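You operate a simulated robot arm through the tools that you are given. There is no shell and no other tool. Be economical: measure what you need, move in short steps, check, and stop when the job is done.

The job below is to be done with a simulated robot arm. You get a single attempt, and the scene is never put back.

Task
Stack the 12 W bulb from the long table on top of the 7 W bulb. Put the box from the long table on the top of the scale plate. Take the yellow clip box and put it on top of the orange spool. Put the white tin from the long table in the green tray and the orange tin on the table top in front of the ring board. Open the red drawer, fetch the green cone and set it in the inside of the red drawer and shut the drawer again. Pull the grey drawer open. Any order will do. Set down upright: box, tin, green cone.
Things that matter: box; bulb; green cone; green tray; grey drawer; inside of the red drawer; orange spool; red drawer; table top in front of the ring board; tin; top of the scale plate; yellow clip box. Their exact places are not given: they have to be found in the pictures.

Only the result counts: the job must be done as asked and must still hold three seconds after the hand-in. Knocking over, shifting, dropping, spilling or breaking anything else fails it.

Robot
A 7-joint arm with a vacuum gripper on a trunk, on a base that drives. Base frame: it is fixed to the floor where the robot stands at the start and does not move with it; the origin is under the middle of the robot, x ahead of it, y to its left, z up; the surface under the hand at the start is at about z = 0.78. Readings come in m, degrees, newtons and seconds.
Its first joint turns from -149.0 to 149.0 degrees. Places, roughly: box [0.75, 0.25, 0.75]; bulb [0.75, 0, 0.75]; green cone [1.5, -0.25, 0.75]; green tray (25x17x5 cm) [1.3, 0, 0.8]; grey drawer [0.7, -1.7, 0.4]; inside of the red drawer [0.8, -2.1, 0.3]; orange spool (5x5x6 cm) [0.9, 0, 0.8]; red drawer [0.7, -2.1, 0.4]; table top in front of the ring board (17x38 cm) [0.64, -1.96, 0.9]; tin [1.25, 0, 0.75]; top of the scale plate [0.8, -1.6, 1]; yellow clip box [1, 0.25, 0.75]. Payload 1.06 kg.
Tool frame: the origin (TCP) lies in the middle of the cups' lips, and z points out of the cups. The gripper has 1 cup of 0.024 m across, covering 0.024 by 0.024 m (tool x, y); the bellows give 0.008 m. With the vacuum on, a cup seals on a smooth face that it is pressed against (1 to 4 N); it does not hold porous or soft things. The pull reaches 23 N.
Orientation is that of the tool frame in the base frame, as [roll, pitch, yaw] about the fixed x, y, z axes, in that order (R = Rz(yaw) Ry(pitch) Rx(roll)). With the cups facing straight down, the tool's x points along the base's -x, its y along +y and its z along -z.

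Tools
- The arm moves only by the tool move_arm. Its argument "targets" is one flat list of numbers, 7 for each row, row after row: the turn, a rotation vector about the tool's x, y, z in units of 180 degrees (1.0 is 180 degrees), then the shift along the tool's x, y, z in units of 100 mm (1.0 is 100 mm), then the vacuum: 1 switches it on, -1 off. In form: [rx, ry, rz, x, y, z, suction, rx, ry, rz, x, y, z, suction, ...]. A call has 1 to 12 rows; each row is the pose to reach, as a shift and turn from the pose commanded when the call began, along the tool's axes at that moment. A call with a number of a shift or a turn outside -1 to 1 is refused whole. A row lasts 0.2 s, in which the tool goes at most 0.05 m and 8.6 degrees; a call with a longer step from one row to the next is refused whole, and so is a gripper value outside its range. A pose out of reach is approached as far as the arm can. The call stops where the force on the tool passes 40 N (or 10 N more than at its start, if that is more) or the arm is blocked; 0.2 s more then pass. The pull builds up within a second once a cup has sealed. Time passes only in rows, and 0.2 s behind the last, so rows that repeat a pose give it time. It gives the time, the measured TCP pose, the force on the tool (base axes) and the pull of the vacuum at its end, in the units of the frame above (readings bear some noise), with the torque about the TCP (base axes, N m) and any sound that the robot's microphone picked up.
- Cameras (640 x 400 px; columns grow to the right, rows downward): "scene" is now at [0.0424, 0.1672, 1.5661]; the picture's right is [-0.03, -1.00, 0.00], its down [-0.63, 0.02, -0.78] and it looks along [0.78, -0.02, -0.63] (base axes); focal length 272 px, centre (320, 200). "wrist" rides on the gripper at [0.078, 0.019, -0.096] in the tool frame; the picture's right is [-0.24, 0.97, 0.00], its down [-0.71, -0.17, -0.69] and it looks along [-0.67, -0.16, 0.73] (tool axes); focal length 243 px, centre (320, 200).
- capture(camera): a new picture of that camera. The clock stands still meanwhile.
- raise_lower(by): slides the trunk up (or, below 0, down) by that many m; the arm and the scene camera ride with it, the base frame stays. It gives what a move gives, with no picture.
- base_move(legs): drives the robot by 1 to 6 legs, each [ahead, turn to the left] in m and degrees, along the robot's own axes; the way and the turn of a leg run together, so that a leg with both is an arc; at most 1.5 m and 180 degrees a leg. The arm and the cameras ride along, it lands a little off, and it stops where it bumps. It gives what a move gives.
- turn_head(pan, tilt): turns the head with the scene camera to pan (to the left, within 155 degrees either way) and tilt (down, from -29 to 69), counted from straight ahead of the robot. It gives what a move gives.
- probe_pixels(camera, pixels): there is no depth. For up to 12 entries [column, row, z] of the newest picture of that camera ("zoom" is the newest enlarged one), the place [x, y] in the base frame at which the ray of that pixel passes the height z, good to about 0.003 m. The clock stands still meanwhile.
- close_up(camera, box): a new picture of the part [left, top, right, bottom] of that camera's present view, enlarged. The clock stands still meanwhile.
- hand_in(): hands the job in; it is judged then, once.

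Keep the steps short. Do not move on a guess: measure, check each grasp and each placing, and mend mistakes. In all there are 145 turns and 172 pictures (those below and enlarged ones count). Leave the vacuum off and the arm clear of the work at the hand-in unless told otherwise, and finish with a single line.

The tools are called after "Request:" by a JSON object that holds its "api" and its "payload". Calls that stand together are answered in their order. move_arm: Moves the arm, as the interface text tells. Its arguments: {"type":"object","properties":{"targets":{"type":"array","items":{"type":"number"}}},"required":["targets"]} The other tools are called the same way: raise_lower (by) slides the trunk up or down; base_move (legs) drives the base; turn_head (pan, tilt) turns the head that bears the scene camera; capture (camera) takes a picture; probe_pixels (camera, pixels) gives the place at which the rays of pixels pass given heights; close_up (camera, box) takes an enlarged picture of a part of a camera's view; hand_in () hands the job in.

At the start:

```text
t: 0.0
eef_pos: [0.6941, -0.0713, 1.0689]
tcp_rot: [-180.0, 0.0, 179.9]
ft_force: [-0.6, -0.6, -0.9]
torque: [0.01, 0.04, 0.0]
pull: 0.1
trunk travel left (down, up): [-0.625, 0.085]
robot x, y, heading: [-0.0023, -0.0031, -0.0]
head pan, tilt: [-1.8, 39.0]
```

scene: 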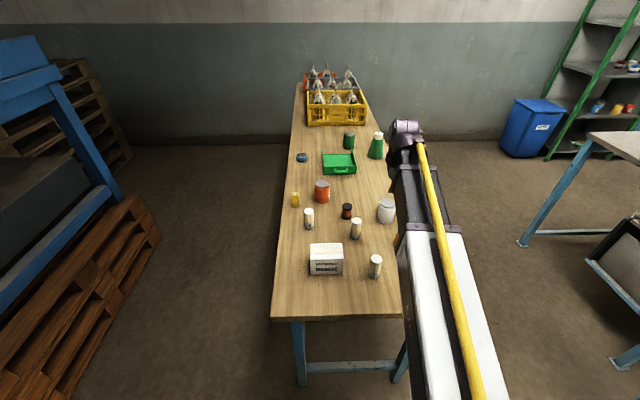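
wrist: 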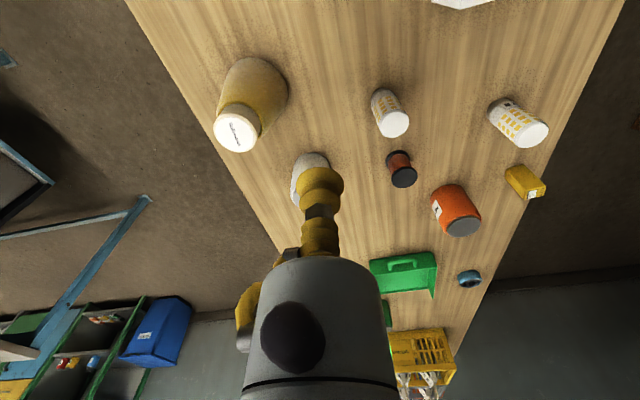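

I see the long table with the box, three bulbs, spool, tins, clip box, tray, and cone. First, enlarged views to identify them.

Request:
{"api": "close_up", "payload": {"camera": "scene", "box": [270, 170, 410, 290]}}

Request:
{"api": "close_up", "payload": {"camera": "scene", "box": [280, 60, 420, 180]}}

Request:
{"api": "close_up", "payload": {"camera": "wrist", "box": [200, 40, 560, 240]}}

```text
3.33 times, centred on (340, 230) of scene
```

zoom: 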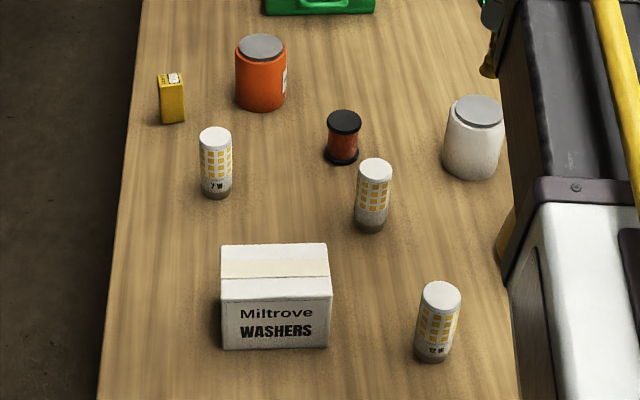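

```text
3.33 times, centred on (350, 120) of scene
```

zoom: 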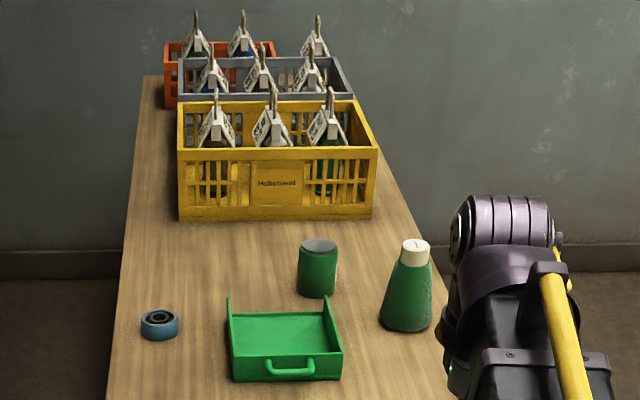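

```text
1.78 times, centred on (380, 140) of wrist
```

zoom: 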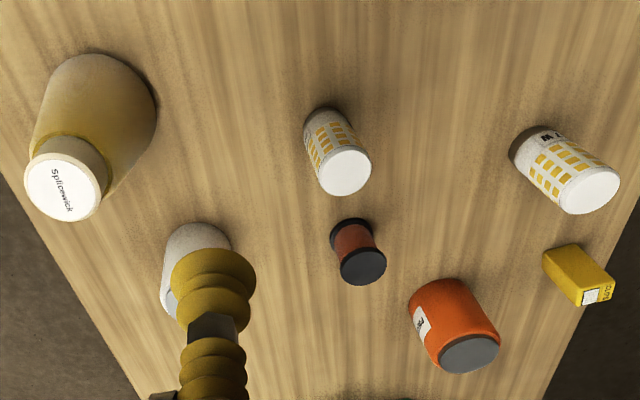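

I see 7 W on the left bulb and perhaps 12 W on the near right one. I zoom closer on the labels.

Request:
{"api": "close_up", "payload": {"camera": "scene", "box": [340, 210, 400, 290]}}

Request:
{"api": "close_up", "payload": {"camera": "scene", "box": [285, 180, 350, 240]}}

```text
5.00 times, centred on (370, 250) of scene
```

zoom: 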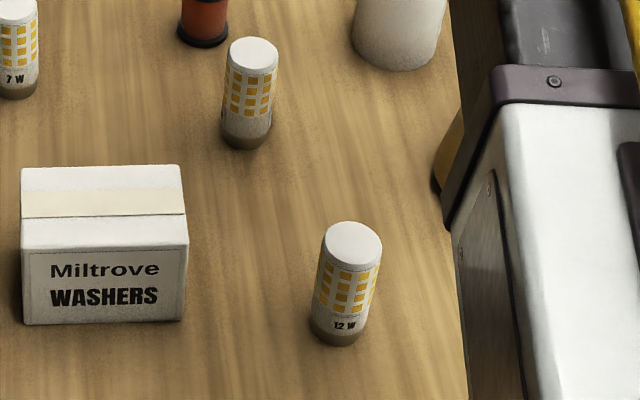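

```text
6.67 times, centred on (318, 210) of scene
```

zoom: 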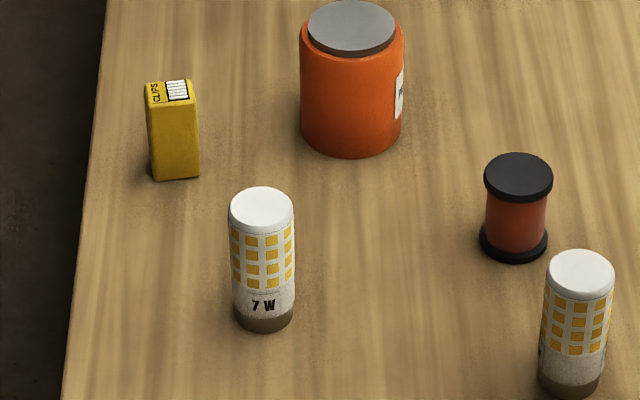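

12 W is the near right one, and 7 W is the left. Now I probe bases and tops from this zoom at several heights.

Request:
{"api": "probe_pixels", "payload": {"camera": "zoom", "pixels": [[263, 316, 0.78], [262, 207, 0.86], [262, 207, 0.88], [262, 207, 0.9], [514, 246, 0.78], [518, 170, 0.84], [352, 132, 0.78], [351, 30, 0.88], [172, 90, 0.84], [176, 170, 0.78], [70, 390, 0.78], [105, 20, 0.78]]}}

Request:
{"api": "turn_head", "payload": {"pan": -70, "tilt": 35}}

Request:
{"api": "capture", "payload": {"camera": "scene"}}

```text
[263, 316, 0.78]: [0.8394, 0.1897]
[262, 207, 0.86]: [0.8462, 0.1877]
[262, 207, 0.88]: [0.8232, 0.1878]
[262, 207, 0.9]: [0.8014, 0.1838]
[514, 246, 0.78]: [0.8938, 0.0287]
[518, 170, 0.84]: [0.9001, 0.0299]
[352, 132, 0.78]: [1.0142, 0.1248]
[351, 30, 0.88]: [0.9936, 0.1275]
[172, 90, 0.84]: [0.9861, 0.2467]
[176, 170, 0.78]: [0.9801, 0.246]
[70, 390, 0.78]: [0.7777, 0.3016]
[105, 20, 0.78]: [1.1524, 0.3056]
```

```text
t: 1.4
eef_pos: [0.6942, -0.0716, 1.0679]
tcp_rot: [179.9, 0.0, -180.0]
ft_force: [0.3, -0.2, 0.8]
torque: [0.01, 0.01, 0.01]
pull: 0.1
trunk travel left (down, up): [-0.625, 0.085]
robot x, y, heading: [-0.0015, -0.0002, -0.4]
head pan, tilt: [-70.0, 35.0]
```

```text
164 pictures are left
```

scene: 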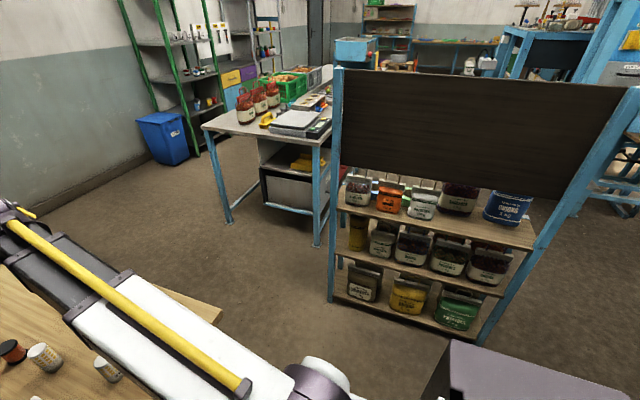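

The second bench with scale sits beyond the jar shelf. I zoom in there.

Request:
{"api": "close_up", "payload": {"camera": "scene", "box": [190, 50, 350, 250]}}

Request:
{"api": "close_up", "payload": {"camera": "scene", "box": [230, 60, 350, 140]}}

Request:
{"api": "probe_pixels", "payload": {"camera": "scene", "pixels": [[205, 126, 0.9], [315, 144, 0.9], [295, 122, 0.95], [315, 245, 0.0], [228, 222, 0.0], [332, 300, 0.0], [480, 345, 0.0]]}}

```text
2.00 times, centred on (270, 150) of scene
```

zoom: 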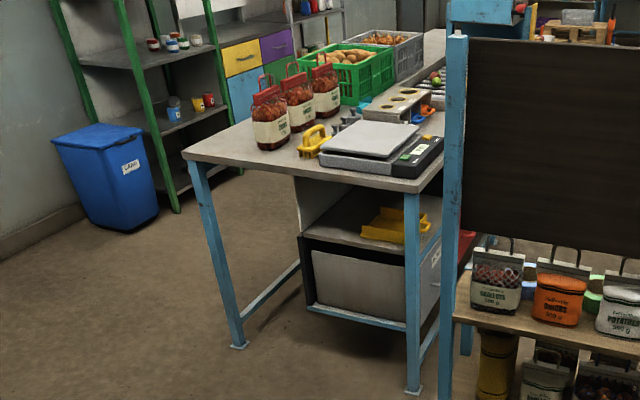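

```text
5.00 times, centred on (290, 100) of scene
```

zoom: 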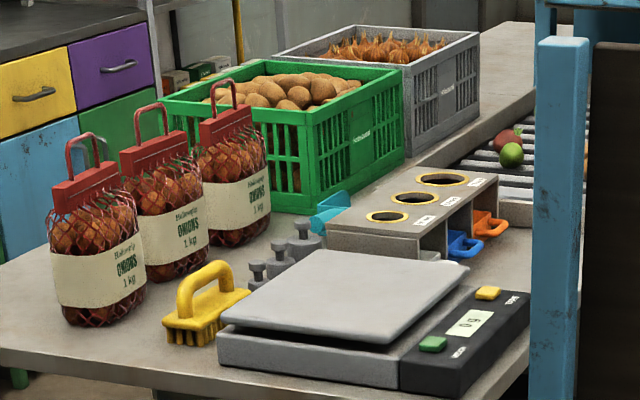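

```text
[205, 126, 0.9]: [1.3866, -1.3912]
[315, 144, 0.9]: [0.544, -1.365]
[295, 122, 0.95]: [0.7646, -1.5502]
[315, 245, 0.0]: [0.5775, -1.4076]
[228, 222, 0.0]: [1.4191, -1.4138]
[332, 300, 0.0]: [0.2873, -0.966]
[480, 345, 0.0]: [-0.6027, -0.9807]
```

I know the bench layout now: scale, ring board, drawers facing −x. I start with the bulbs: turn the head back and measure the 12 W bulb.

Request:
{"api": "turn_head", "payload": {"pan": 0, "tilt": 45}}

Request:
{"api": "close_up", "payload": {"camera": "scene", "box": [280, 140, 400, 240]}}

```text
t: 2.8
eef_pos: [0.6953, -0.0717, 1.0676]
tcp_rot: [180.0, 0.1, 179.9]
ft_force: [-0.1, 0.3, 0.0]
torque: [0.01, 0.02, 0.02]
pull: 0.1
trunk travel left (down, up): [-0.625, 0.085]
robot x, y, heading: [-0.0019, 0.0017, 0.1]
head pan, tilt: [0.0, 45.0]
```

```text
4.00 times, centred on (340, 190) of scene
```

zoom: 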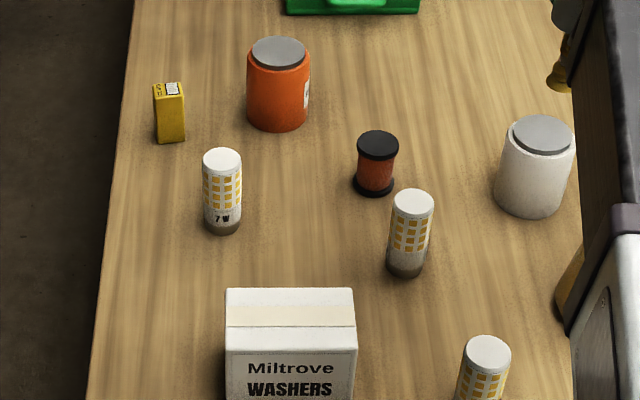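

Request:
{"api": "probe_pixels", "payload": {"camera": "zoom", "pixels": [[487, 350, 0.87], [487, 350, 0.88], [223, 160, 0.87], [223, 160, 0.88], [413, 200, 0.87], [290, 307, 0.88], [229, 287, 0.88], [352, 287, 0.88], [226, 349, 0.88], [357, 348, 0.88], [540, 136, 0.88], [377, 144, 0.84]]}}

Request:
{"api": "close_up", "payload": {"camera": "scene", "box": [310, 200, 410, 260]}}

```text
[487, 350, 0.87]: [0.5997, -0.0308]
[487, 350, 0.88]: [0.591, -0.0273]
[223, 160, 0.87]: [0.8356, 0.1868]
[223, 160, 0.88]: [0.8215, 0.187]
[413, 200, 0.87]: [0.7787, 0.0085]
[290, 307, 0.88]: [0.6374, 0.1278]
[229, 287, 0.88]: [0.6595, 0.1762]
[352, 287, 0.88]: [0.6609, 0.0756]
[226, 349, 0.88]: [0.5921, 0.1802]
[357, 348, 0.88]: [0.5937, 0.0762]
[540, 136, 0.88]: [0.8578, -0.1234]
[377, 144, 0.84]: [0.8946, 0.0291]
```

```text
6.40 times, centred on (360, 230) of scene
```

zoom: 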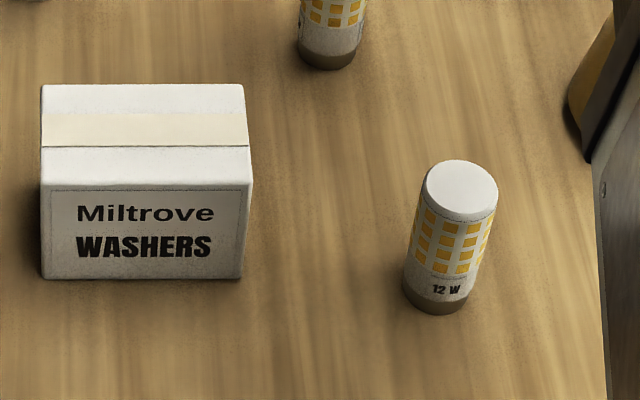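

Request:
{"api": "probe_pixels", "payload": {"camera": "zoom", "pixels": [[434, 297, 0.78], [434, 297, 0.77], [461, 185, 0.86], [461, 185, 0.87], [461, 185, 0.85], [42, 280, 0.78], [240, 280, 0.78], [46, 190, 0.85], [246, 190, 0.85], [46, 190, 0.86], [42, 86, 0.85], [242, 86, 0.85]]}}

```text
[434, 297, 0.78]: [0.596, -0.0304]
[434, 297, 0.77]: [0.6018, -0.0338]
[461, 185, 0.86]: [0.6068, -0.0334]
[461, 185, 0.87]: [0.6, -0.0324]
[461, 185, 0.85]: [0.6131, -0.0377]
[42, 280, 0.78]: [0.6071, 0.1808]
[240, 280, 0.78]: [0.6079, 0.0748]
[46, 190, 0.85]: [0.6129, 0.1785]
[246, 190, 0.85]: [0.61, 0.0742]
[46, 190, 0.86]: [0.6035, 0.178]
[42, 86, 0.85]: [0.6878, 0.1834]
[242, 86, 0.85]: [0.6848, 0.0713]
```

12 W bulb is at (0.598, −0.031), top ≈0.867. I move above it.

Request:
{"api": "move_arm", "payload": {"targets": [0, 0, 0, 0.4, 0.17, 0, -1, 0, 0, 0, 0.8, 0.34, 0, -1, 0, 0, 0, 0.97, 0.41, 0.3, -1, 0, 0, 0, 0.97, 0.41, 0.7, -1, 0, 0, 0, 0.97, 0.41, 1.0, -1, 0, 0, 0, 0.97, 0.41, 1.0, -1]}}

Request:
{"api": "capture", "payload": {"camera": "wrist"}}

Request:
{"api": "capture", "payload": {"camera": "scene"}}

```text
t: 4.2
eef_pos: [0.5972, -0.0293, 0.9689]
tcp_rot: [180.0, -0.1, 180.0]
ft_force: [-0.1, -0.6, -0.4]
torque: [-0.01, 0.02, 0.01]
pull: 0.0
trunk travel left (down, up): [-0.625, 0.085]
robot x, y, heading: [0.0008, -0.0047, -0.0]
head pan, tilt: [0.0, 45.0]
```

```text
159 pictures are left
```

wrist: 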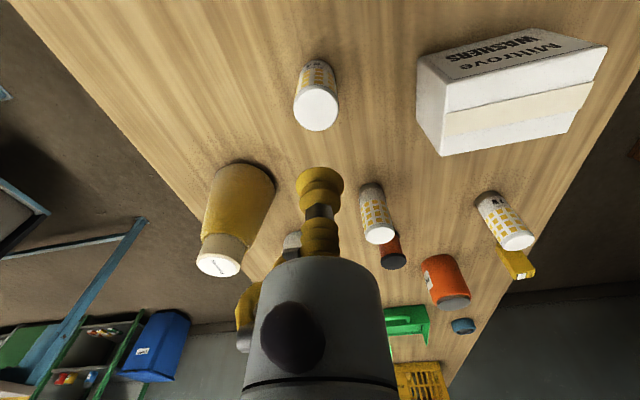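

```text
158 pictures are left
```

scene: 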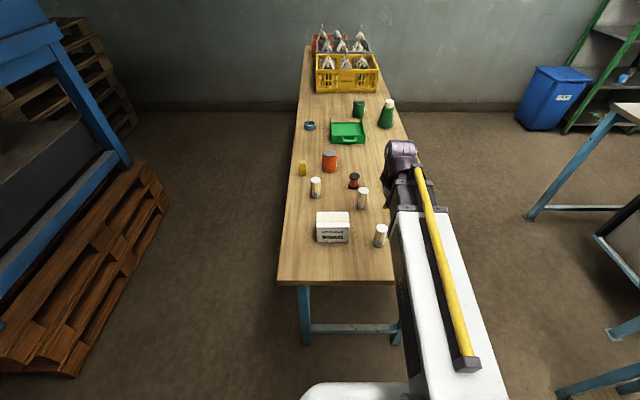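

The wrist view confirms the cup is over the bulb cap (316,109). I descend with vacuum on.

Request:
{"api": "move_arm", "payload": {"targets": [0, 0, 0, 0, -0.03, 0.4, 1, 0, 0, 0, 0, -0.03, 0.8, 1, 0, 0, 0, 0, -0.03, 0.95, 1, 0, 0, 0, 0, -0.03, 1.0, 1, 0, 0, 0, 0, -0.03, 1.0, 1]}}

```text
t: 5.4
eef_pos: [0.5966, -0.0332, 0.8674]
tcp_rot: [-180.0, 0.0, 179.9]
ft_force: [0.4, 0.7, 7.8]
torque: [0.03, 0.03, -0.02]
pull: 23.2
trunk travel left (down, up): [-0.625, 0.085]
robot x, y, heading: [0.0002, 0.0001, 0.2]
head pan, tilt: [0.0, 45.0]
```

Sealed (pull 23 N). Lift.

Request:
{"api": "move_arm", "payload": {"targets": [0, 0, 0, 0, 0, -0.1, 1, 0, 0, 0, 0, 0, -0.4, 1, 0, 0, 0, 0, 0, -0.8, 1, 0, 0, 0, 0, 0, -1.0, 1, 0, 0, 0, 0, 0, -1.0, 1]}}

Request:
{"api": "capture", "payload": {"camera": "wrist"}}

```text
t: 6.6
eef_pos: [0.5973, -0.0333, 0.9679]
tcp_rot: [180.0, 0.0, 180.0]
ft_force: [-0.9, -0.5, -0.9]
torque: [0.02, -0.01, 0.02]
pull: 23.0
trunk travel left (down, up): [-0.625, 0.085]
robot x, y, heading: [-0.0018, -0.001, 0.1]
head pan, tilt: [0.0, 45.0]
```

```text
157 pictures are left
```

wrist: 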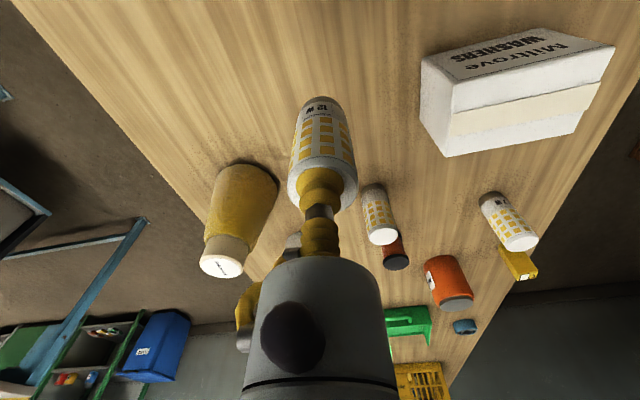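

The bulb hangs on the cup. Raise a little and move toward the 7 W bulb.

Request:
{"api": "move_arm", "payload": {"targets": [0, 0, 0, 0, 0, -0.4, 1, 0, 0, 0, -0.3, 0.3, -0.6, 1, 0, 0, 0, -0.65, 0.6, -0.6, 1, 0, 0, 0, -1.0, 0.9, -0.6, 1, 0, 0, 0, -1.0, 0.9, -0.6, 1]}}

Request:
{"api": "move_arm", "payload": {"targets": [0, 0, 0, -0.33, 0.3, 0, 1, 0, 0, 0, -0.66, 0.6, 0, 1, 0, 0, 0, -1.0, 0.9, 0, 1, 0, 0, 0, -1.0, 0.9, 0, 1]}}

Request:
{"api": "move_arm", "payload": {"targets": [0, 0, 0, -0.2, 0.2, 0, 1, 0, 0, 0, -0.38, 0.4, 0, 1, 0, 0, 0, -0.38, 0.4, 0, 1]}}

Request:
{"api": "capture", "payload": {"camera": "wrist"}}

Request:
{"api": "close_up", "payload": {"camera": "scene", "box": [260, 120, 420, 220]}}

```text
t: 7.8
eef_pos: [0.6959, 0.058, 1.0252]
tcp_rot: [-180.0, 0.0, -179.9]
ft_force: [-0.7, 0.1, -0.6]
torque: [0.03, 0.02, -0.02]
pull: 22.9
trunk travel left (down, up): [-0.625, 0.085]
robot x, y, heading: [0.0004, 0.0004, -0.2]
head pan, tilt: [0.0, 45.0]
```

```text
t: 8.8
eef_pos: [0.8009, 0.1492, 1.0292]
tcp_rot: [-180.0, -0.1, -180.0]
ft_force: [-0.3, 0.7, -1.1]
torque: [0.03, 0.02, -0.02]
pull: 23.1
trunk travel left (down, up): [-0.625, 0.085]
robot x, y, heading: [0.0004, 0.0021, -0.1]
head pan, tilt: [0.0, 45.0]
```

```text
t: 9.6
eef_pos: [0.8358, 0.1877, 1.0295]
tcp_rot: [-180.0, 0.0, -180.0]
ft_force: [0.3, 0.1, -0.5]
torque: [-0.01, 0.02, -0.01]
pull: 23.3
trunk travel left (down, up): [-0.625, 0.085]
robot x, y, heading: [0.0029, -0.0002, 0.4]
head pan, tilt: [0.0, 45.0]
```

```text
156 pictures are left
```

wrist: 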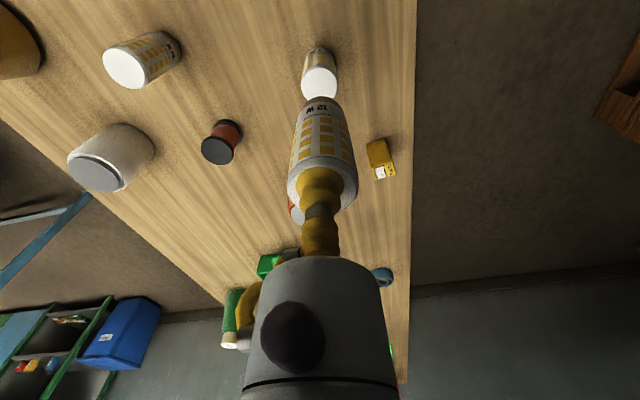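

```text
4.00 times, centred on (340, 170) of scene
```

zoom: 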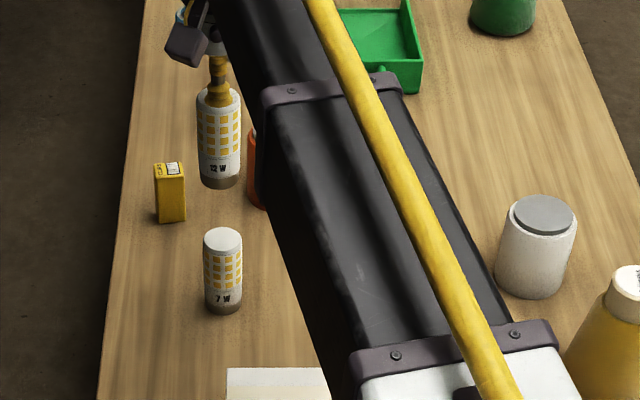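

Check the 7 W cap from both the wrist camera and the scene zoom.

Request:
{"api": "close_up", "payload": {"camera": "wrist", "box": [270, 30, 370, 130]}}

Request:
{"api": "probe_pixels", "payload": {"camera": "wrist", "pixels": [[320, 83, 0.868], [302, 83, 0.868], [338, 83, 0.868]]}}

```text
4.00 times, centred on (320, 80) of wrist
```

zoom: 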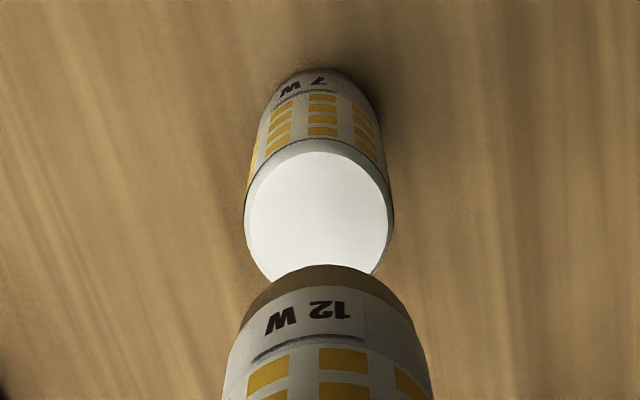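

```text
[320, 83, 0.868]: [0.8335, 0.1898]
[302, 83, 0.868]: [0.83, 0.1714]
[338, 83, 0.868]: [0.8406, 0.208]
```

Consistent: 7 W cap at (0.834, 0.188). I descend to near contact (expected TCP ≈0.956).

Request:
{"api": "move_arm", "payload": {"targets": [0, 0, 0, 0.03, 0, 0.3, 1, 0, 0, 0, 0.03, 0, 0.55, 1, 0, 0, 0, 0.03, 0, 0.66, 1, 0, 0, 0, 0.03, 0, 0.66, 1]}}

Request:
{"api": "close_up", "payload": {"camera": "wrist", "box": [270, 30, 370, 130]}}

Request:
{"api": "close_up", "payload": {"camera": "scene", "box": [290, 130, 350, 210]}}

```text
t: 10.6
eef_pos: [0.833, 0.1885, 0.9623]
tcp_rot: [180.0, 0.0, 180.0]
ft_force: [0.5, -0.8, -0.6]
torque: [0.0, 0.0, 0.02]
pull: 23.6
trunk travel left (down, up): [-0.625, 0.085]
robot x, y, heading: [-0.0, 0.0002, -0.0]
head pan, tilt: [0.0, 45.0]
```

```text
4.00 times, centred on (320, 80) of wrist
```

zoom: 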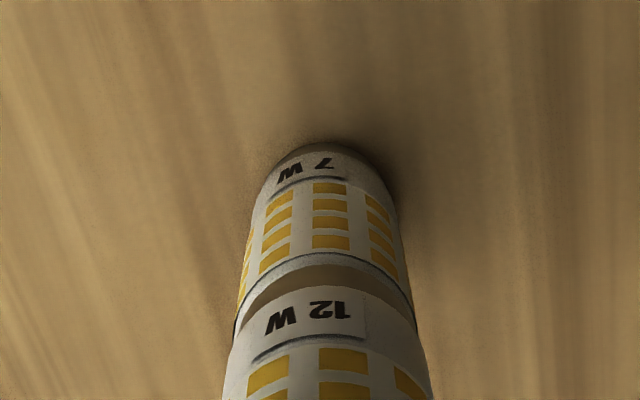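

```text
5.00 times, centred on (320, 170) of scene
```

zoom: 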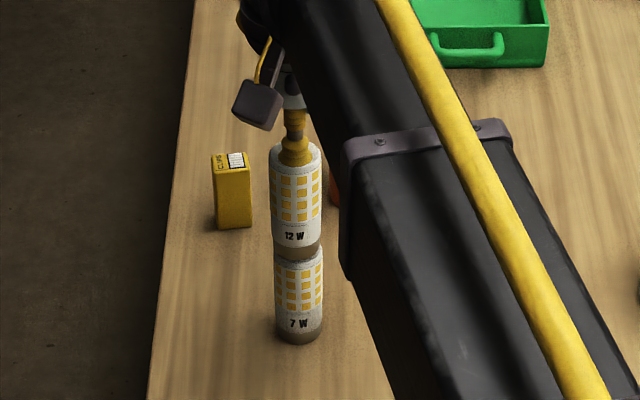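

Aligned laterally. Lower in small steps to contact.

Request:
{"api": "move_arm", "payload": {"targets": [0, 0, 0, 0, 0, 0.03, 1, 0, 0, 0, 0, 0, 0.05, 1, 0, 0, 0, 0, 0, 0.07, 1, 0, 0, 0, 0, 0, 0.07, 1]}}

Request:
{"api": "close_up", "payload": {"camera": "wrist", "box": [270, 30, 370, 130]}}

```text
t: 11.6
eef_pos: [0.8329, 0.1863, 0.9552]
tcp_rot: [179.9, 0.0, -180.0]
ft_force: [0.0, -1.5, 4.6]
torque: [0.01, -0.02, 0.0]
pull: 23.1
trunk travel left (down, up): [-0.625, 0.085]
robot x, y, heading: [0.0006, -0.0015, 0.3]
head pan, tilt: [0.0, 45.0]
```

```text
4.00 times, centred on (320, 80) of wrist
```

zoom: 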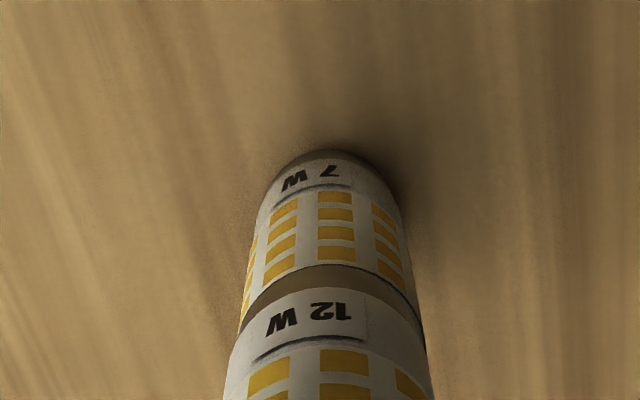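

Contact force 4.6 N. Release the vacuum, wait, and lift straight up.

Request:
{"api": "move_arm", "payload": {"targets": [0, 0, 0, 0, 0, -0.02, -1, 0, 0, 0, 0, 0, -0.02, -1, 0, 0, 0, 0, 0, -0.02, -1, 0, 0, 0, 0, 0, -0.02, -1, 0, 0, 0, 0, 0, -0.05, -1, 0, 0, 0, 0, 0, -0.1, -1, 0, 0, 0, 0, 0, -0.3, -1, 0, 0, 0, 0, 0, -0.7, -1, 0, 0, 0, 0, 0, -1.0, -1, 0, 0, 0, 0, 0, -1.0, -1]}}

Request:
{"api": "close_up", "payload": {"camera": "scene", "box": [280, 120, 400, 240]}}

Request:
{"api": "capture", "payload": {"camera": "wrist"}}

```text
t: 13.8
eef_pos: [0.8323, 0.1864, 1.0566]
tcp_rot: [-179.9, 0.0, -180.0]
ft_force: [0.0, 0.3, 0.5]
torque: [0.02, -0.02, -0.01]
pull: 0.0
trunk travel left (down, up): [-0.625, 0.085]
robot x, y, heading: [-0.0, 0.0008, 0.1]
head pan, tilt: [0.0, 45.0]
```

```text
3.33 times, centred on (340, 180) of scene
```

zoom: 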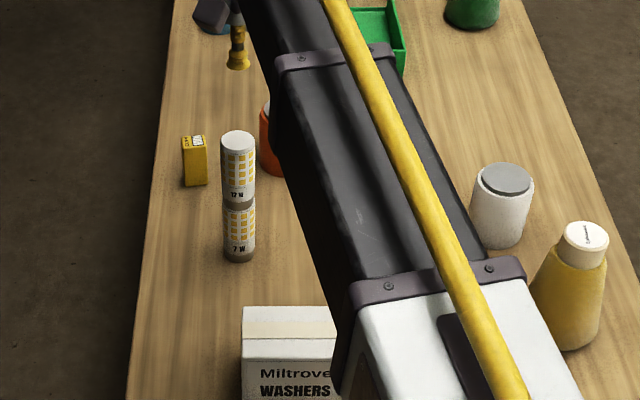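

```text
149 pictures are left
```

wrist: 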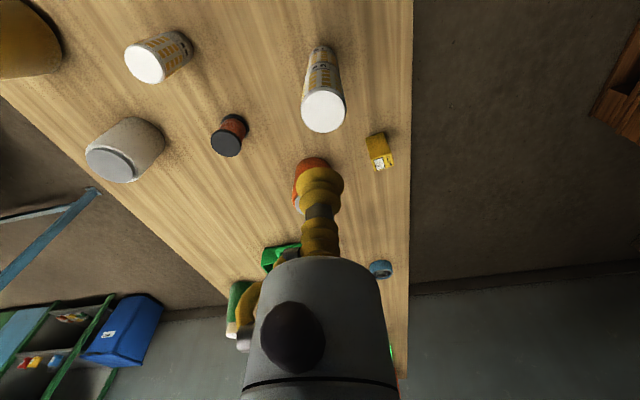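

Stack stands well. Next the yellow clip box at ~(0.98, 0.246): just out of reach, so drive ahead 0.07 m.

Request:
{"api": "base_move", "payload": {"legs": [[0.07, 0]]}}

Request:
{"api": "move_arm", "payload": {"targets": [0, 0, 0, -0.05, 0.3, 0, -1, 0, 0, 0, -0.1, 0.6, 0, -1, 0, 0, 0, -0.1, 0.6, 0, -1]}}

Request:
{"api": "close_up", "payload": {"camera": "wrist", "box": [240, 50, 400, 210]}}

Request:
{"api": "close_up", "payload": {"camera": "scene", "box": [270, 140, 390, 240]}}

```text
t: 14.8
eef_pos: [0.9025, 0.1867, 1.0542]
tcp_rot: [180.0, 0.0, -179.9]
ft_force: [0.1, 0.1, 0.5]
torque: [0.02, 0.0, 0.02]
pull: 0.0
trunk travel left (down, up): [-0.625, 0.085]
robot x, y, heading: [0.0701, -0.0012, -0.1]
head pan, tilt: [0.0, 45.0]
```

```text
t: 15.6
eef_pos: [0.9123, 0.2467, 1.0554]
tcp_rot: [179.9, 0.0, -179.9]
ft_force: [0.5, -0.4, 0.9]
torque: [-0.03, 0.01, -0.04]
pull: 0.1
trunk travel left (down, up): [-0.625, 0.085]
robot x, y, heading: [0.072, -0.0019, 0.2]
head pan, tilt: [0.0, 45.0]
```

```text
2.50 times, centred on (320, 130) of wrist
```

zoom: 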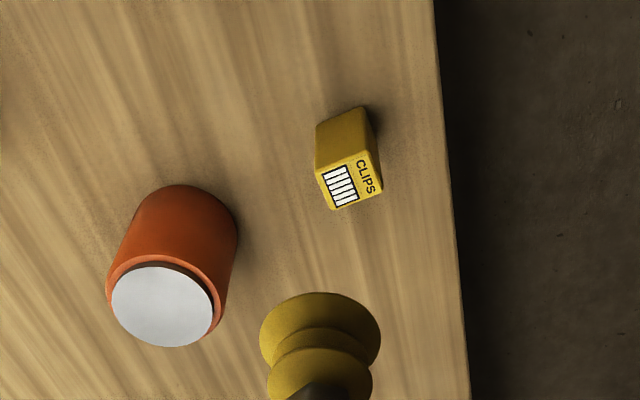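

```text
4.00 times, centred on (330, 190) of scene
```

zoom: 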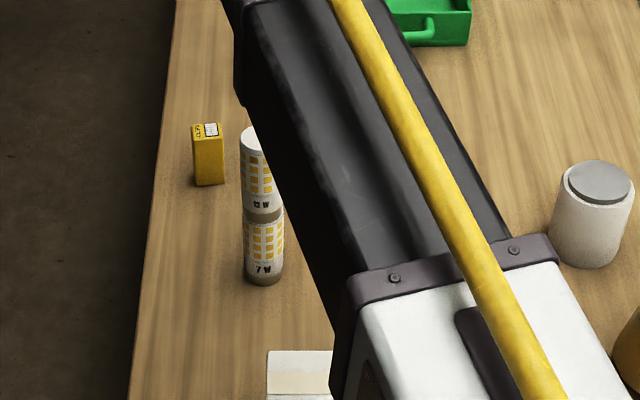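

Request:
{"api": "probe_pixels", "payload": {"camera": "zoom", "pixels": [[206, 130, 0.84], [206, 130, 0.85], [206, 130, 0.86], [196, 186, 0.78], [223, 184, 0.78], [194, 138, 0.85], [221, 135, 0.85]]}}

```text
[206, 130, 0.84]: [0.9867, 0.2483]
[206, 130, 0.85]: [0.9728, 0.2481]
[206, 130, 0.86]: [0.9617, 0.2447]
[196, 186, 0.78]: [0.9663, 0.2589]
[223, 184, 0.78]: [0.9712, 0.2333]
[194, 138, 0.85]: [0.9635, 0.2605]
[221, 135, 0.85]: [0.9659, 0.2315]
```

Clip box top centre ≈(0.980, 0.247), z≈0.847. Move above it and look closer.

Request:
{"api": "move_arm", "payload": {"targets": [0, 0, 0, -0.4, 0, 0, -1, 0, 0, 0, -0.68, 0, 0.3, -1, 0, 0, 0, -0.68, 0, 0.7, -1, 0, 0, 0, -0.68, 0, 1.0, -1, 0, 0, 0, -0.68, 0, 1.0, -1]}}

Request:
{"api": "capture", "payload": {"camera": "wrist"}}

Request:
{"api": "close_up", "payload": {"camera": "wrist", "box": [270, 60, 370, 160]}}

```text
t: 16.8
eef_pos: [0.9819, 0.2452, 0.9538]
tcp_rot: [-180.0, -0.1, -179.8]
ft_force: [0.2, 0.2, -0.6]
torque: [0.02, 0.0, 0.02]
pull: 0.1
trunk travel left (down, up): [-0.625, 0.085]
robot x, y, heading: [0.0696, -0.0005, 0.0]
head pan, tilt: [0.0, 45.0]
```

```text
146 pictures are left
```

wrist: 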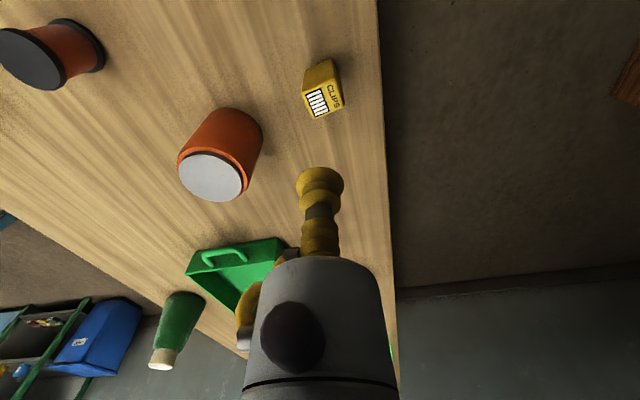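

```text
4.00 times, centred on (320, 110) of wrist
```

zoom: 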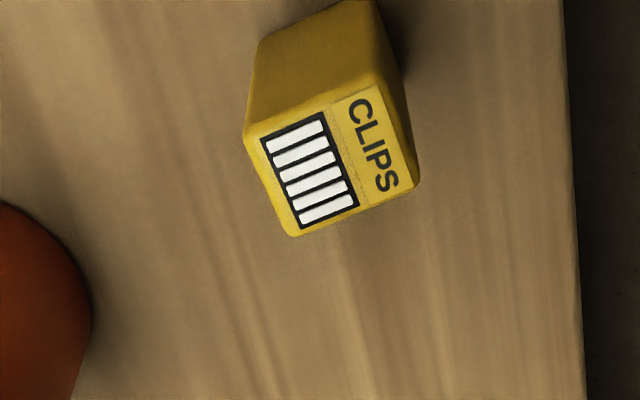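

Request:
{"api": "probe_pixels", "payload": {"camera": "zoom", "pixels": [[246, 140, 0.847], [380, 83, 0.847], [418, 185, 0.847], [292, 236, 0.847], [334, 161, 0.847], [334, 161, 0.84]]}}

```text
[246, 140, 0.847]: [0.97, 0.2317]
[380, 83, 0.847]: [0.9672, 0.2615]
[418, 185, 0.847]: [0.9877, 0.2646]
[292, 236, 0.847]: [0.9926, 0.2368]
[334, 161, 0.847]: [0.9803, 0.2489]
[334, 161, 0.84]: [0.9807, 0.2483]
```

Top face is ~30×22 mm, centre (0.980, 0.2485). I try the top with vacuum on.

Request:
{"api": "move_arm", "payload": {"targets": [0, 0, 0, 0.02, 0.03, 0.4, 1, 0, 0, 0, 0.02, 0.03, 0.8, 1, 0, 0, 0, 0.02, 0.03, 1.0, 1, 0, 0, 0, 0.02, 0.03, 1.0, 1]}}

Request:
{"api": "move_arm", "payload": {"targets": [0, 0, 0, 0, 0, 0.04, 1, 0, 0, 0, 0, 0, 0.06, 1, 0, 0, 0, 0, 0, 0.06, 1]}}

Request:
{"api": "close_up", "payload": {"camera": "wrist", "box": [260, 100, 380, 220]}}

```text
t: 17.8
eef_pos: [0.9777, 0.2481, 0.8553]
tcp_rot: [180.0, 0.0, -179.9]
ft_force: [-0.5, -0.3, -0.5]
torque: [-0.04, 0.01, -0.01]
pull: 0.1
trunk travel left (down, up): [-0.625, 0.085]
robot x, y, heading: [0.0727, 0.0033, 0.4]
head pan, tilt: [0.0, 45.0]
```

```text
t: 18.6
eef_pos: [0.9777, 0.2501, 0.8487]
tcp_rot: [179.9, 0.0, -179.8]
ft_force: [0.9, 0.6, 0.3]
torque: [-0.03, 0.01, 0.03]
pull: 22.8
trunk travel left (down, up): [-0.625, 0.085]
robot x, y, heading: [0.07, -0.0005, 0.3]
head pan, tilt: [0.0, 45.0]
```

```text
3.33 times, centred on (320, 160) of wrist
```

zoom: 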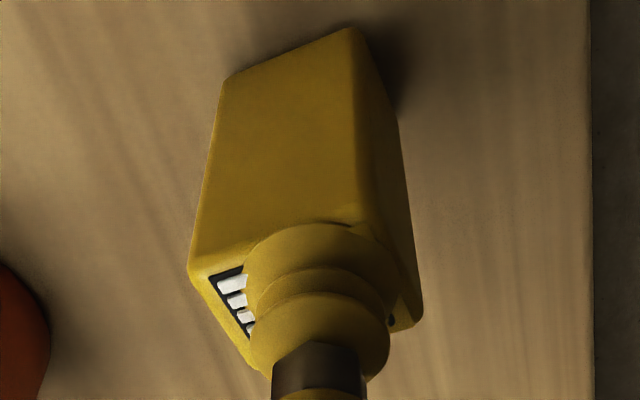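

Sealed (22.8 N). Lift straight up by 0.17 m.

Request:
{"api": "move_arm", "payload": {"targets": [0, 0, 0, 0, 0, -0.2, 1, 0, 0, 0, 0, 0, -0.6, 1, 0, 0, 0, 0, 0, -1.0, 1, 0, 0, 0, 0, 0, -1.0, 1]}}

Request:
{"api": "move_arm", "payload": {"targets": [0, 0, 0, 0, 0, -0.4, 1, 0, 0, 0, 0, 0, -0.7, 1, 0, 0, 0, 0.15, -0.45, -0.7, 1, 0, 0, 0, 0.3, -0.9, -0.7, 1, 0, 0, 0, 0.3, -0.9, -0.7, 1]}}

Request:
{"api": "capture", "payload": {"camera": "wrist"}}

```text
t: 19.6
eef_pos: [0.9766, 0.2505, 0.9477]
tcp_rot: [-180.0, 0.0, -179.9]
ft_force: [-0.2, -0.1, -0.5]
torque: [-0.01, 0.01, -0.01]
pull: 22.8
trunk travel left (down, up): [-0.625, 0.085]
robot x, y, heading: [0.0703, 0.0022, 0.2]
head pan, tilt: [0.0, 45.0]
```

```text
t: 20.8
eef_pos: [0.9507, 0.16, 1.0195]
tcp_rot: [-180.0, 0.0, -179.8]
ft_force: [-0.1, 0.1, 0.3]
torque: [0.01, 0.0, -0.01]
pull: 23.2
trunk travel left (down, up): [-0.625, 0.085]
robot x, y, heading: [0.0674, 0.0008, 0.1]
head pan, tilt: [0.0, 45.0]
```

```text
143 pictures are left
```

wrist: 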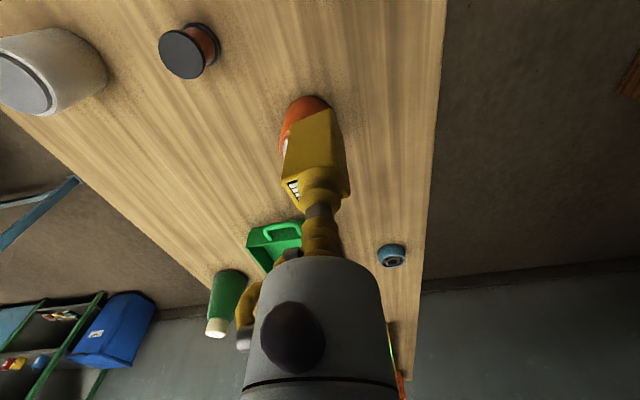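

Carry on toward the spool (0.894, 0.029), first stopping short to re-measure it.

Request:
{"api": "move_arm", "payload": {"targets": [0, 0, 0, 0.25, -0.4, 0, 1, 0, 0, 0, 0.5, -0.8, 0, 1, 0, 0, 0, 0.58, -1.0, 0, 1, 0, 0, 0, 0.58, -1.0, 0, 1]}}

Request:
{"api": "capture", "payload": {"camera": "wrist"}}

Request:
{"api": "capture", "payload": {"camera": "scene"}}

```text
t: 21.8
eef_pos: [0.8901, 0.0613, 1.0191]
tcp_rot: [-179.9, 0.0, -179.9]
ft_force: [0.1, 0.6, -0.6]
torque: [0.0, 0.02, -0.01]
pull: 22.4
trunk travel left (down, up): [-0.625, 0.085]
robot x, y, heading: [0.074, 0.0002, 0.1]
head pan, tilt: [0.0, 45.0]
```

```text
142 pictures are left
```

wrist: 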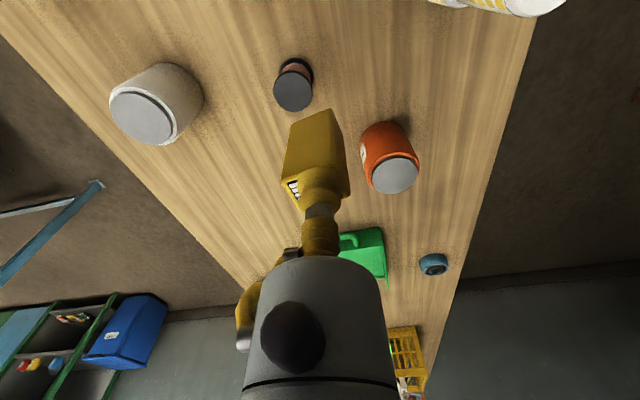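

```text
141 pictures are left
```

scene: 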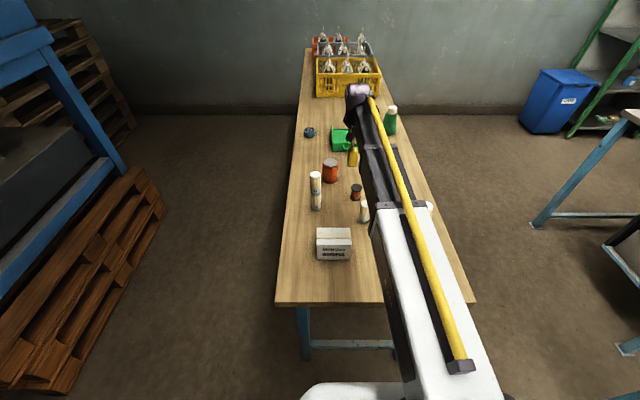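

Request:
{"api": "probe_pixels", "payload": {"camera": "wrist", "pixels": [[293, 91, 0.84], [273, 91, 0.84], [313, 91, 0.84], [294, 63, 0.78], [395, 176, 0.88], [395, 176, 0.89], [142, 116, 0.88], [142, 116, 0.89]]}}

Request:
{"api": "close_up", "payload": {"camera": "scene", "box": [300, 130, 400, 230]}}

```text
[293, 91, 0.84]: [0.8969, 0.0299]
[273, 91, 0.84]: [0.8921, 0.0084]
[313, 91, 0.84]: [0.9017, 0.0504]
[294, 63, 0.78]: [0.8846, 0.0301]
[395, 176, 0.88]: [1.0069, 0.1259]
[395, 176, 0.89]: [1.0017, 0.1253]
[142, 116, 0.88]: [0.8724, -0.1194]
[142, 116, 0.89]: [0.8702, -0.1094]
```

```text
4.00 times, centred on (350, 180) of scene
```

zoom: 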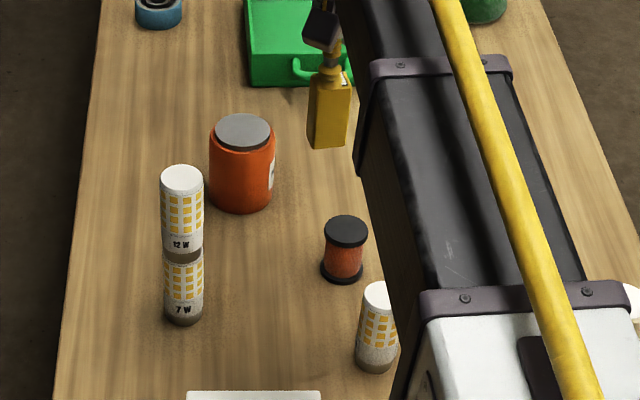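

Request:
{"api": "probe_pixels", "payload": {"camera": "zoom", "pixels": [[345, 229, 0.84], [345, 229, 0.835], [345, 229, 0.845], [342, 272, 0.78], [322, 229, 0.84], [368, 229, 0.84]]}}

```text
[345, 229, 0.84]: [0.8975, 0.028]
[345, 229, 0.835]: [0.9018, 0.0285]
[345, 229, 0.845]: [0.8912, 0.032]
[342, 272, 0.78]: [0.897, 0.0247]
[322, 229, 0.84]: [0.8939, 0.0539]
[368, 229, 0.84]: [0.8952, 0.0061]
```

Spool top centre (0.896, 0.029), z≈0.84. Position above it, lower to just over contact (~0.918), and check.

Request:
{"api": "move_arm", "payload": {"targets": [0, 0, 0, -0.03, -0.3, 0, 1, 0, 0, 0, -0.03, -0.3, 0.4, 1, 0, 0, 0, -0.03, -0.3, 0.8, 1, 0, 0, 0, -0.03, -0.3, 1.0, 1, 0, 0, 0, -0.03, -0.3, 1.0, 1]}}

Request:
{"api": "close_up", "payload": {"camera": "wrist", "box": [260, 40, 380, 160]}}

Request:
{"api": "close_up", "payload": {"camera": "scene", "box": [325, 150, 375, 220]}}

```text
t: 23.0
eef_pos: [0.8923, 0.0301, 0.919]
tcp_rot: [180.0, 0.0, -179.8]
ft_force: [0.1, 0.2, 0.1]
torque: [-0.01, 0.02, 0.0]
pull: 23.1
trunk travel left (down, up): [-0.625, 0.085]
robot x, y, heading: [0.0715, -0.0002, -0.0]
head pan, tilt: [0.0, 45.0]
```

```text
3.33 times, centred on (320, 100) of wrist
```

zoom: 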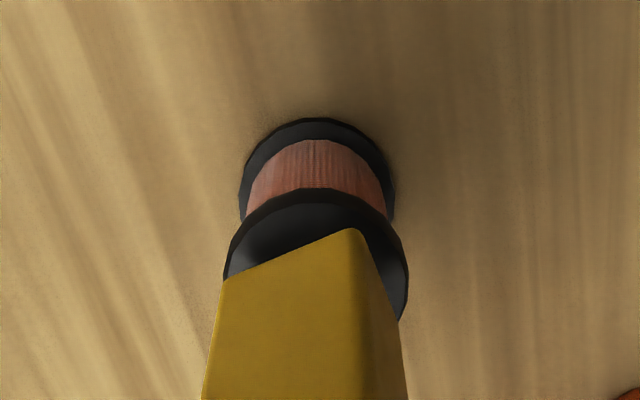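

```text
5.71 times, centred on (350, 185) of scene
```

zoom: 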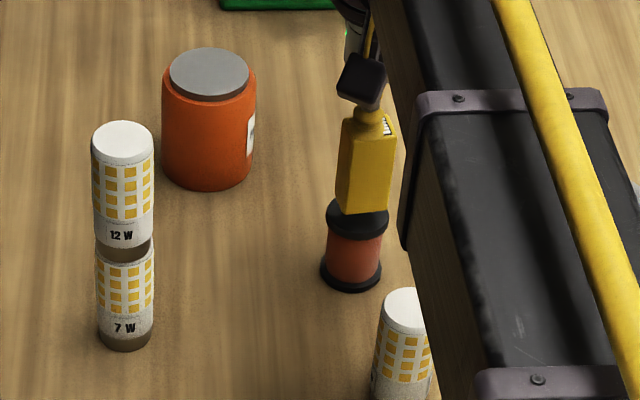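

Well centred. Lower finely to contact.

Request:
{"api": "move_arm", "payload": {"targets": [0, 0, 0, 0, 0, 0.05, 1, 0, 0, 0, 0, 0, 0.09, 1, 0, 0, 0, 0, 0, 0.11, 1, 0, 0, 0, 0, 0, 0.11, 1]}}

```text
t: 24.0
eef_pos: [0.8919, 0.0303, 0.9078]
tcp_rot: [180.0, 0.0, -179.9]
ft_force: [-0.3, 0.0, -0.6]
torque: [-0.01, -0.01, -0.01]
pull: 23.4
trunk travel left (down, up): [-0.625, 0.085]
robot x, y, heading: [0.069, -0.0026, -0.1]
head pan, tilt: [0.0, 45.0]
```

Request:
{"api": "move_arm", "payload": {"targets": [0, 0, 0, 0, 0, 0.02, 1, 0, 0, 0, 0, 0, 0.04, 1, 0, 0, 0, 0, 0, 0.04, 1]}}

```text
t: 24.8
eef_pos: [0.8936, 0.029, 0.9041]
tcp_rot: [179.9, 0.1, -179.8]
ft_force: [0.1, 0.4, 1.3]
torque: [0.01, -0.02, 0.0]
pull: 22.6
trunk travel left (down, up): [-0.625, 0.085]
robot x, y, heading: [0.0721, 0.0003, -0.1]
head pan, tilt: [0.0, 45.0]
```

Light contact beginning (1.3 N). One more millimetre, then check the gap.

Request:
{"api": "move_arm", "payload": {"targets": [0, 0, 0, 0, 0, 0.015, 1, 0, 0, 0, 0, 0, 0.015, 1]}}

Request:
{"api": "close_up", "payload": {"camera": "scene", "box": [325, 150, 375, 220]}}

```text
t: 25.4
eef_pos: [0.893, 0.0306, 0.9028]
tcp_rot: [-180.0, 0.0, -179.9]
ft_force: [-0.1, -0.7, 6.7]
torque: [-0.01, -0.02, -0.03]
pull: 23.0
trunk travel left (down, up): [-0.625, 0.085]
robot x, y, heading: [0.0679, 0.0017, 0.2]
head pan, tilt: [0.0, 45.0]
```

```text
5.71 times, centred on (350, 185) of scene
```

zoom: 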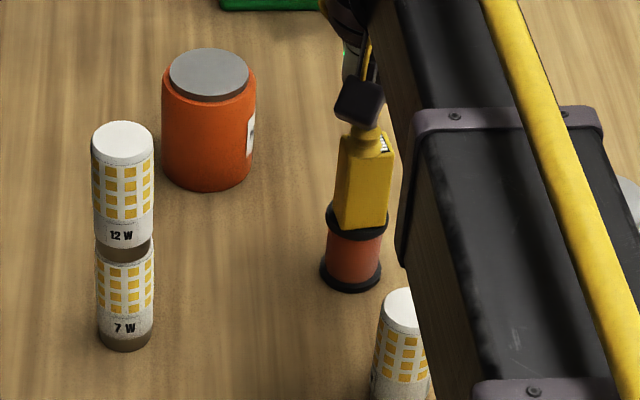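

Seated (6.7 N). Release and rise.

Request:
{"api": "move_arm", "payload": {"targets": [0, 0, 0, 0, 0, -0.02, -1, 0, 0, 0, 0, 0, -0.02, -1, 0, 0, 0, 0, 0, -0.02, -1, 0, 0, 0, 0, 0, -0.02, -1, 0, 0, 0, 0, 0, -0.05, -1, 0, 0, 0, 0, 0, -0.1, -1, 0, 0, 0, 0, 0, -0.3, -1, 0, 0, 0, 0, 0, -0.7, -1, 0, 0, 0, 0, 0, -1.0, -1, 0, 0, 0, 0, 0, -1.0, -1]}}

Request:
{"api": "close_up", "payload": {"camera": "scene", "box": [325, 150, 375, 220]}}

Request:
{"api": "capture", "payload": {"camera": "wrist"}}

```text
t: 27.6
eef_pos: [0.8931, 0.0289, 1.0012]
tcp_rot: [179.9, 0.0, -179.9]
ft_force: [-0.4, 0.0, -0.8]
torque: [0.01, 0.02, 0.01]
pull: 0.0
trunk travel left (down, up): [-0.625, 0.085]
robot x, y, heading: [0.074, 0.0006, 0.1]
head pan, tilt: [0.0, 45.0]
```

```text
5.71 times, centred on (350, 185) of scene
```

zoom: 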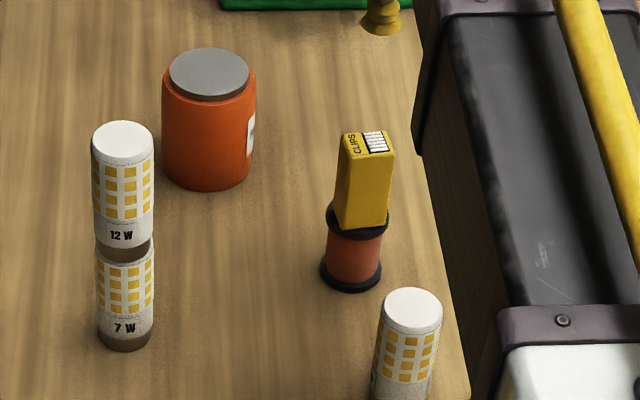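

```text
135 pictures are left
```

wrist: 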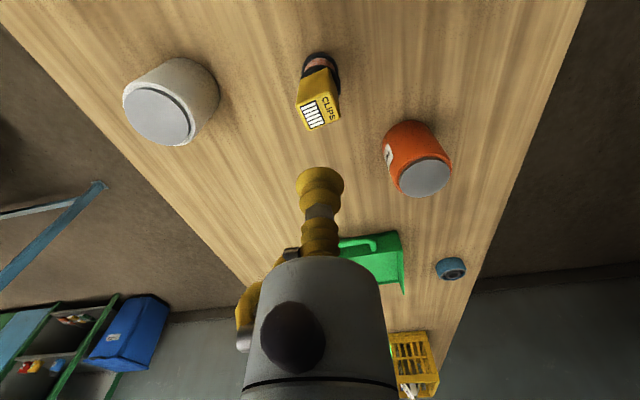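

Clip box sits on the spool. Now plan driving: I measure table corners and look down to learn my base footprint.

Request:
{"api": "capture", "payload": {"camera": "scene"}}

Request:
{"api": "probe_pixels", "payload": {"camera": "scene", "pixels": [[275, 303, 0.78], [475, 303, 0.78], [310, 355, 0.0], [165, 210, 0.0], [415, 110, 0.78], [348, 140, 0.78], [392, 105, 0.9], [388, 133, 0.78]]}}

Request:
{"api": "turn_head", "payload": {"pan": -60, "tilt": 69}}

Request:
{"api": "capture", "payload": {"camera": "scene"}}

```text
134 pictures are left
```

scene: 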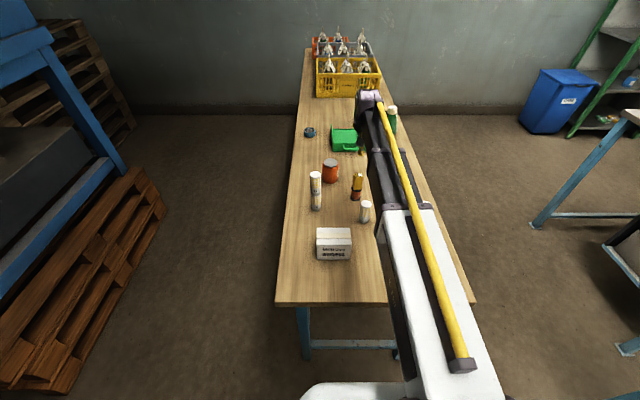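

```text
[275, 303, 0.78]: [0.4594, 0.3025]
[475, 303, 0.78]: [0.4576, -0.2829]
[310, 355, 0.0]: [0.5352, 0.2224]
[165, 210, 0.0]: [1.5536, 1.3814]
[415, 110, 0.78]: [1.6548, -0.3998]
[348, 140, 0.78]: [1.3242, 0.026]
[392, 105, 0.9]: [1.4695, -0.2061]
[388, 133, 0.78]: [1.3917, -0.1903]
```

```text
t: 28.9
eef_pos: [0.8933, 0.03, 0.9997]
tcp_rot: [179.9, -0.1, -179.9]
ft_force: [0.3, 0.3, 0.1]
torque: [-0.01, 0.02, -0.04]
pull: 0.0
trunk travel left (down, up): [-0.625, 0.085]
robot x, y, heading: [0.0709, 0.0019, 0.2]
head pan, tilt: [-60.0, 68.8]
```

```text
133 pictures are left
```

scene: 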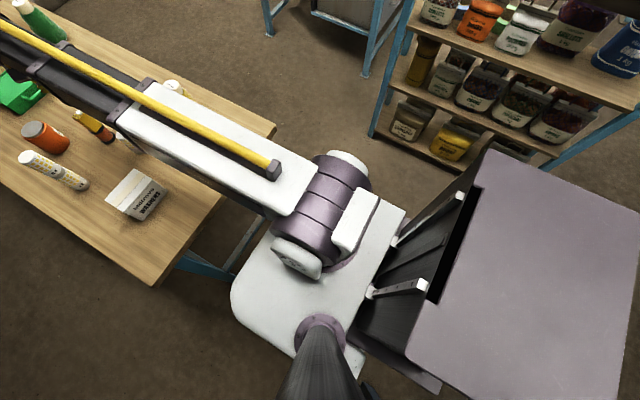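

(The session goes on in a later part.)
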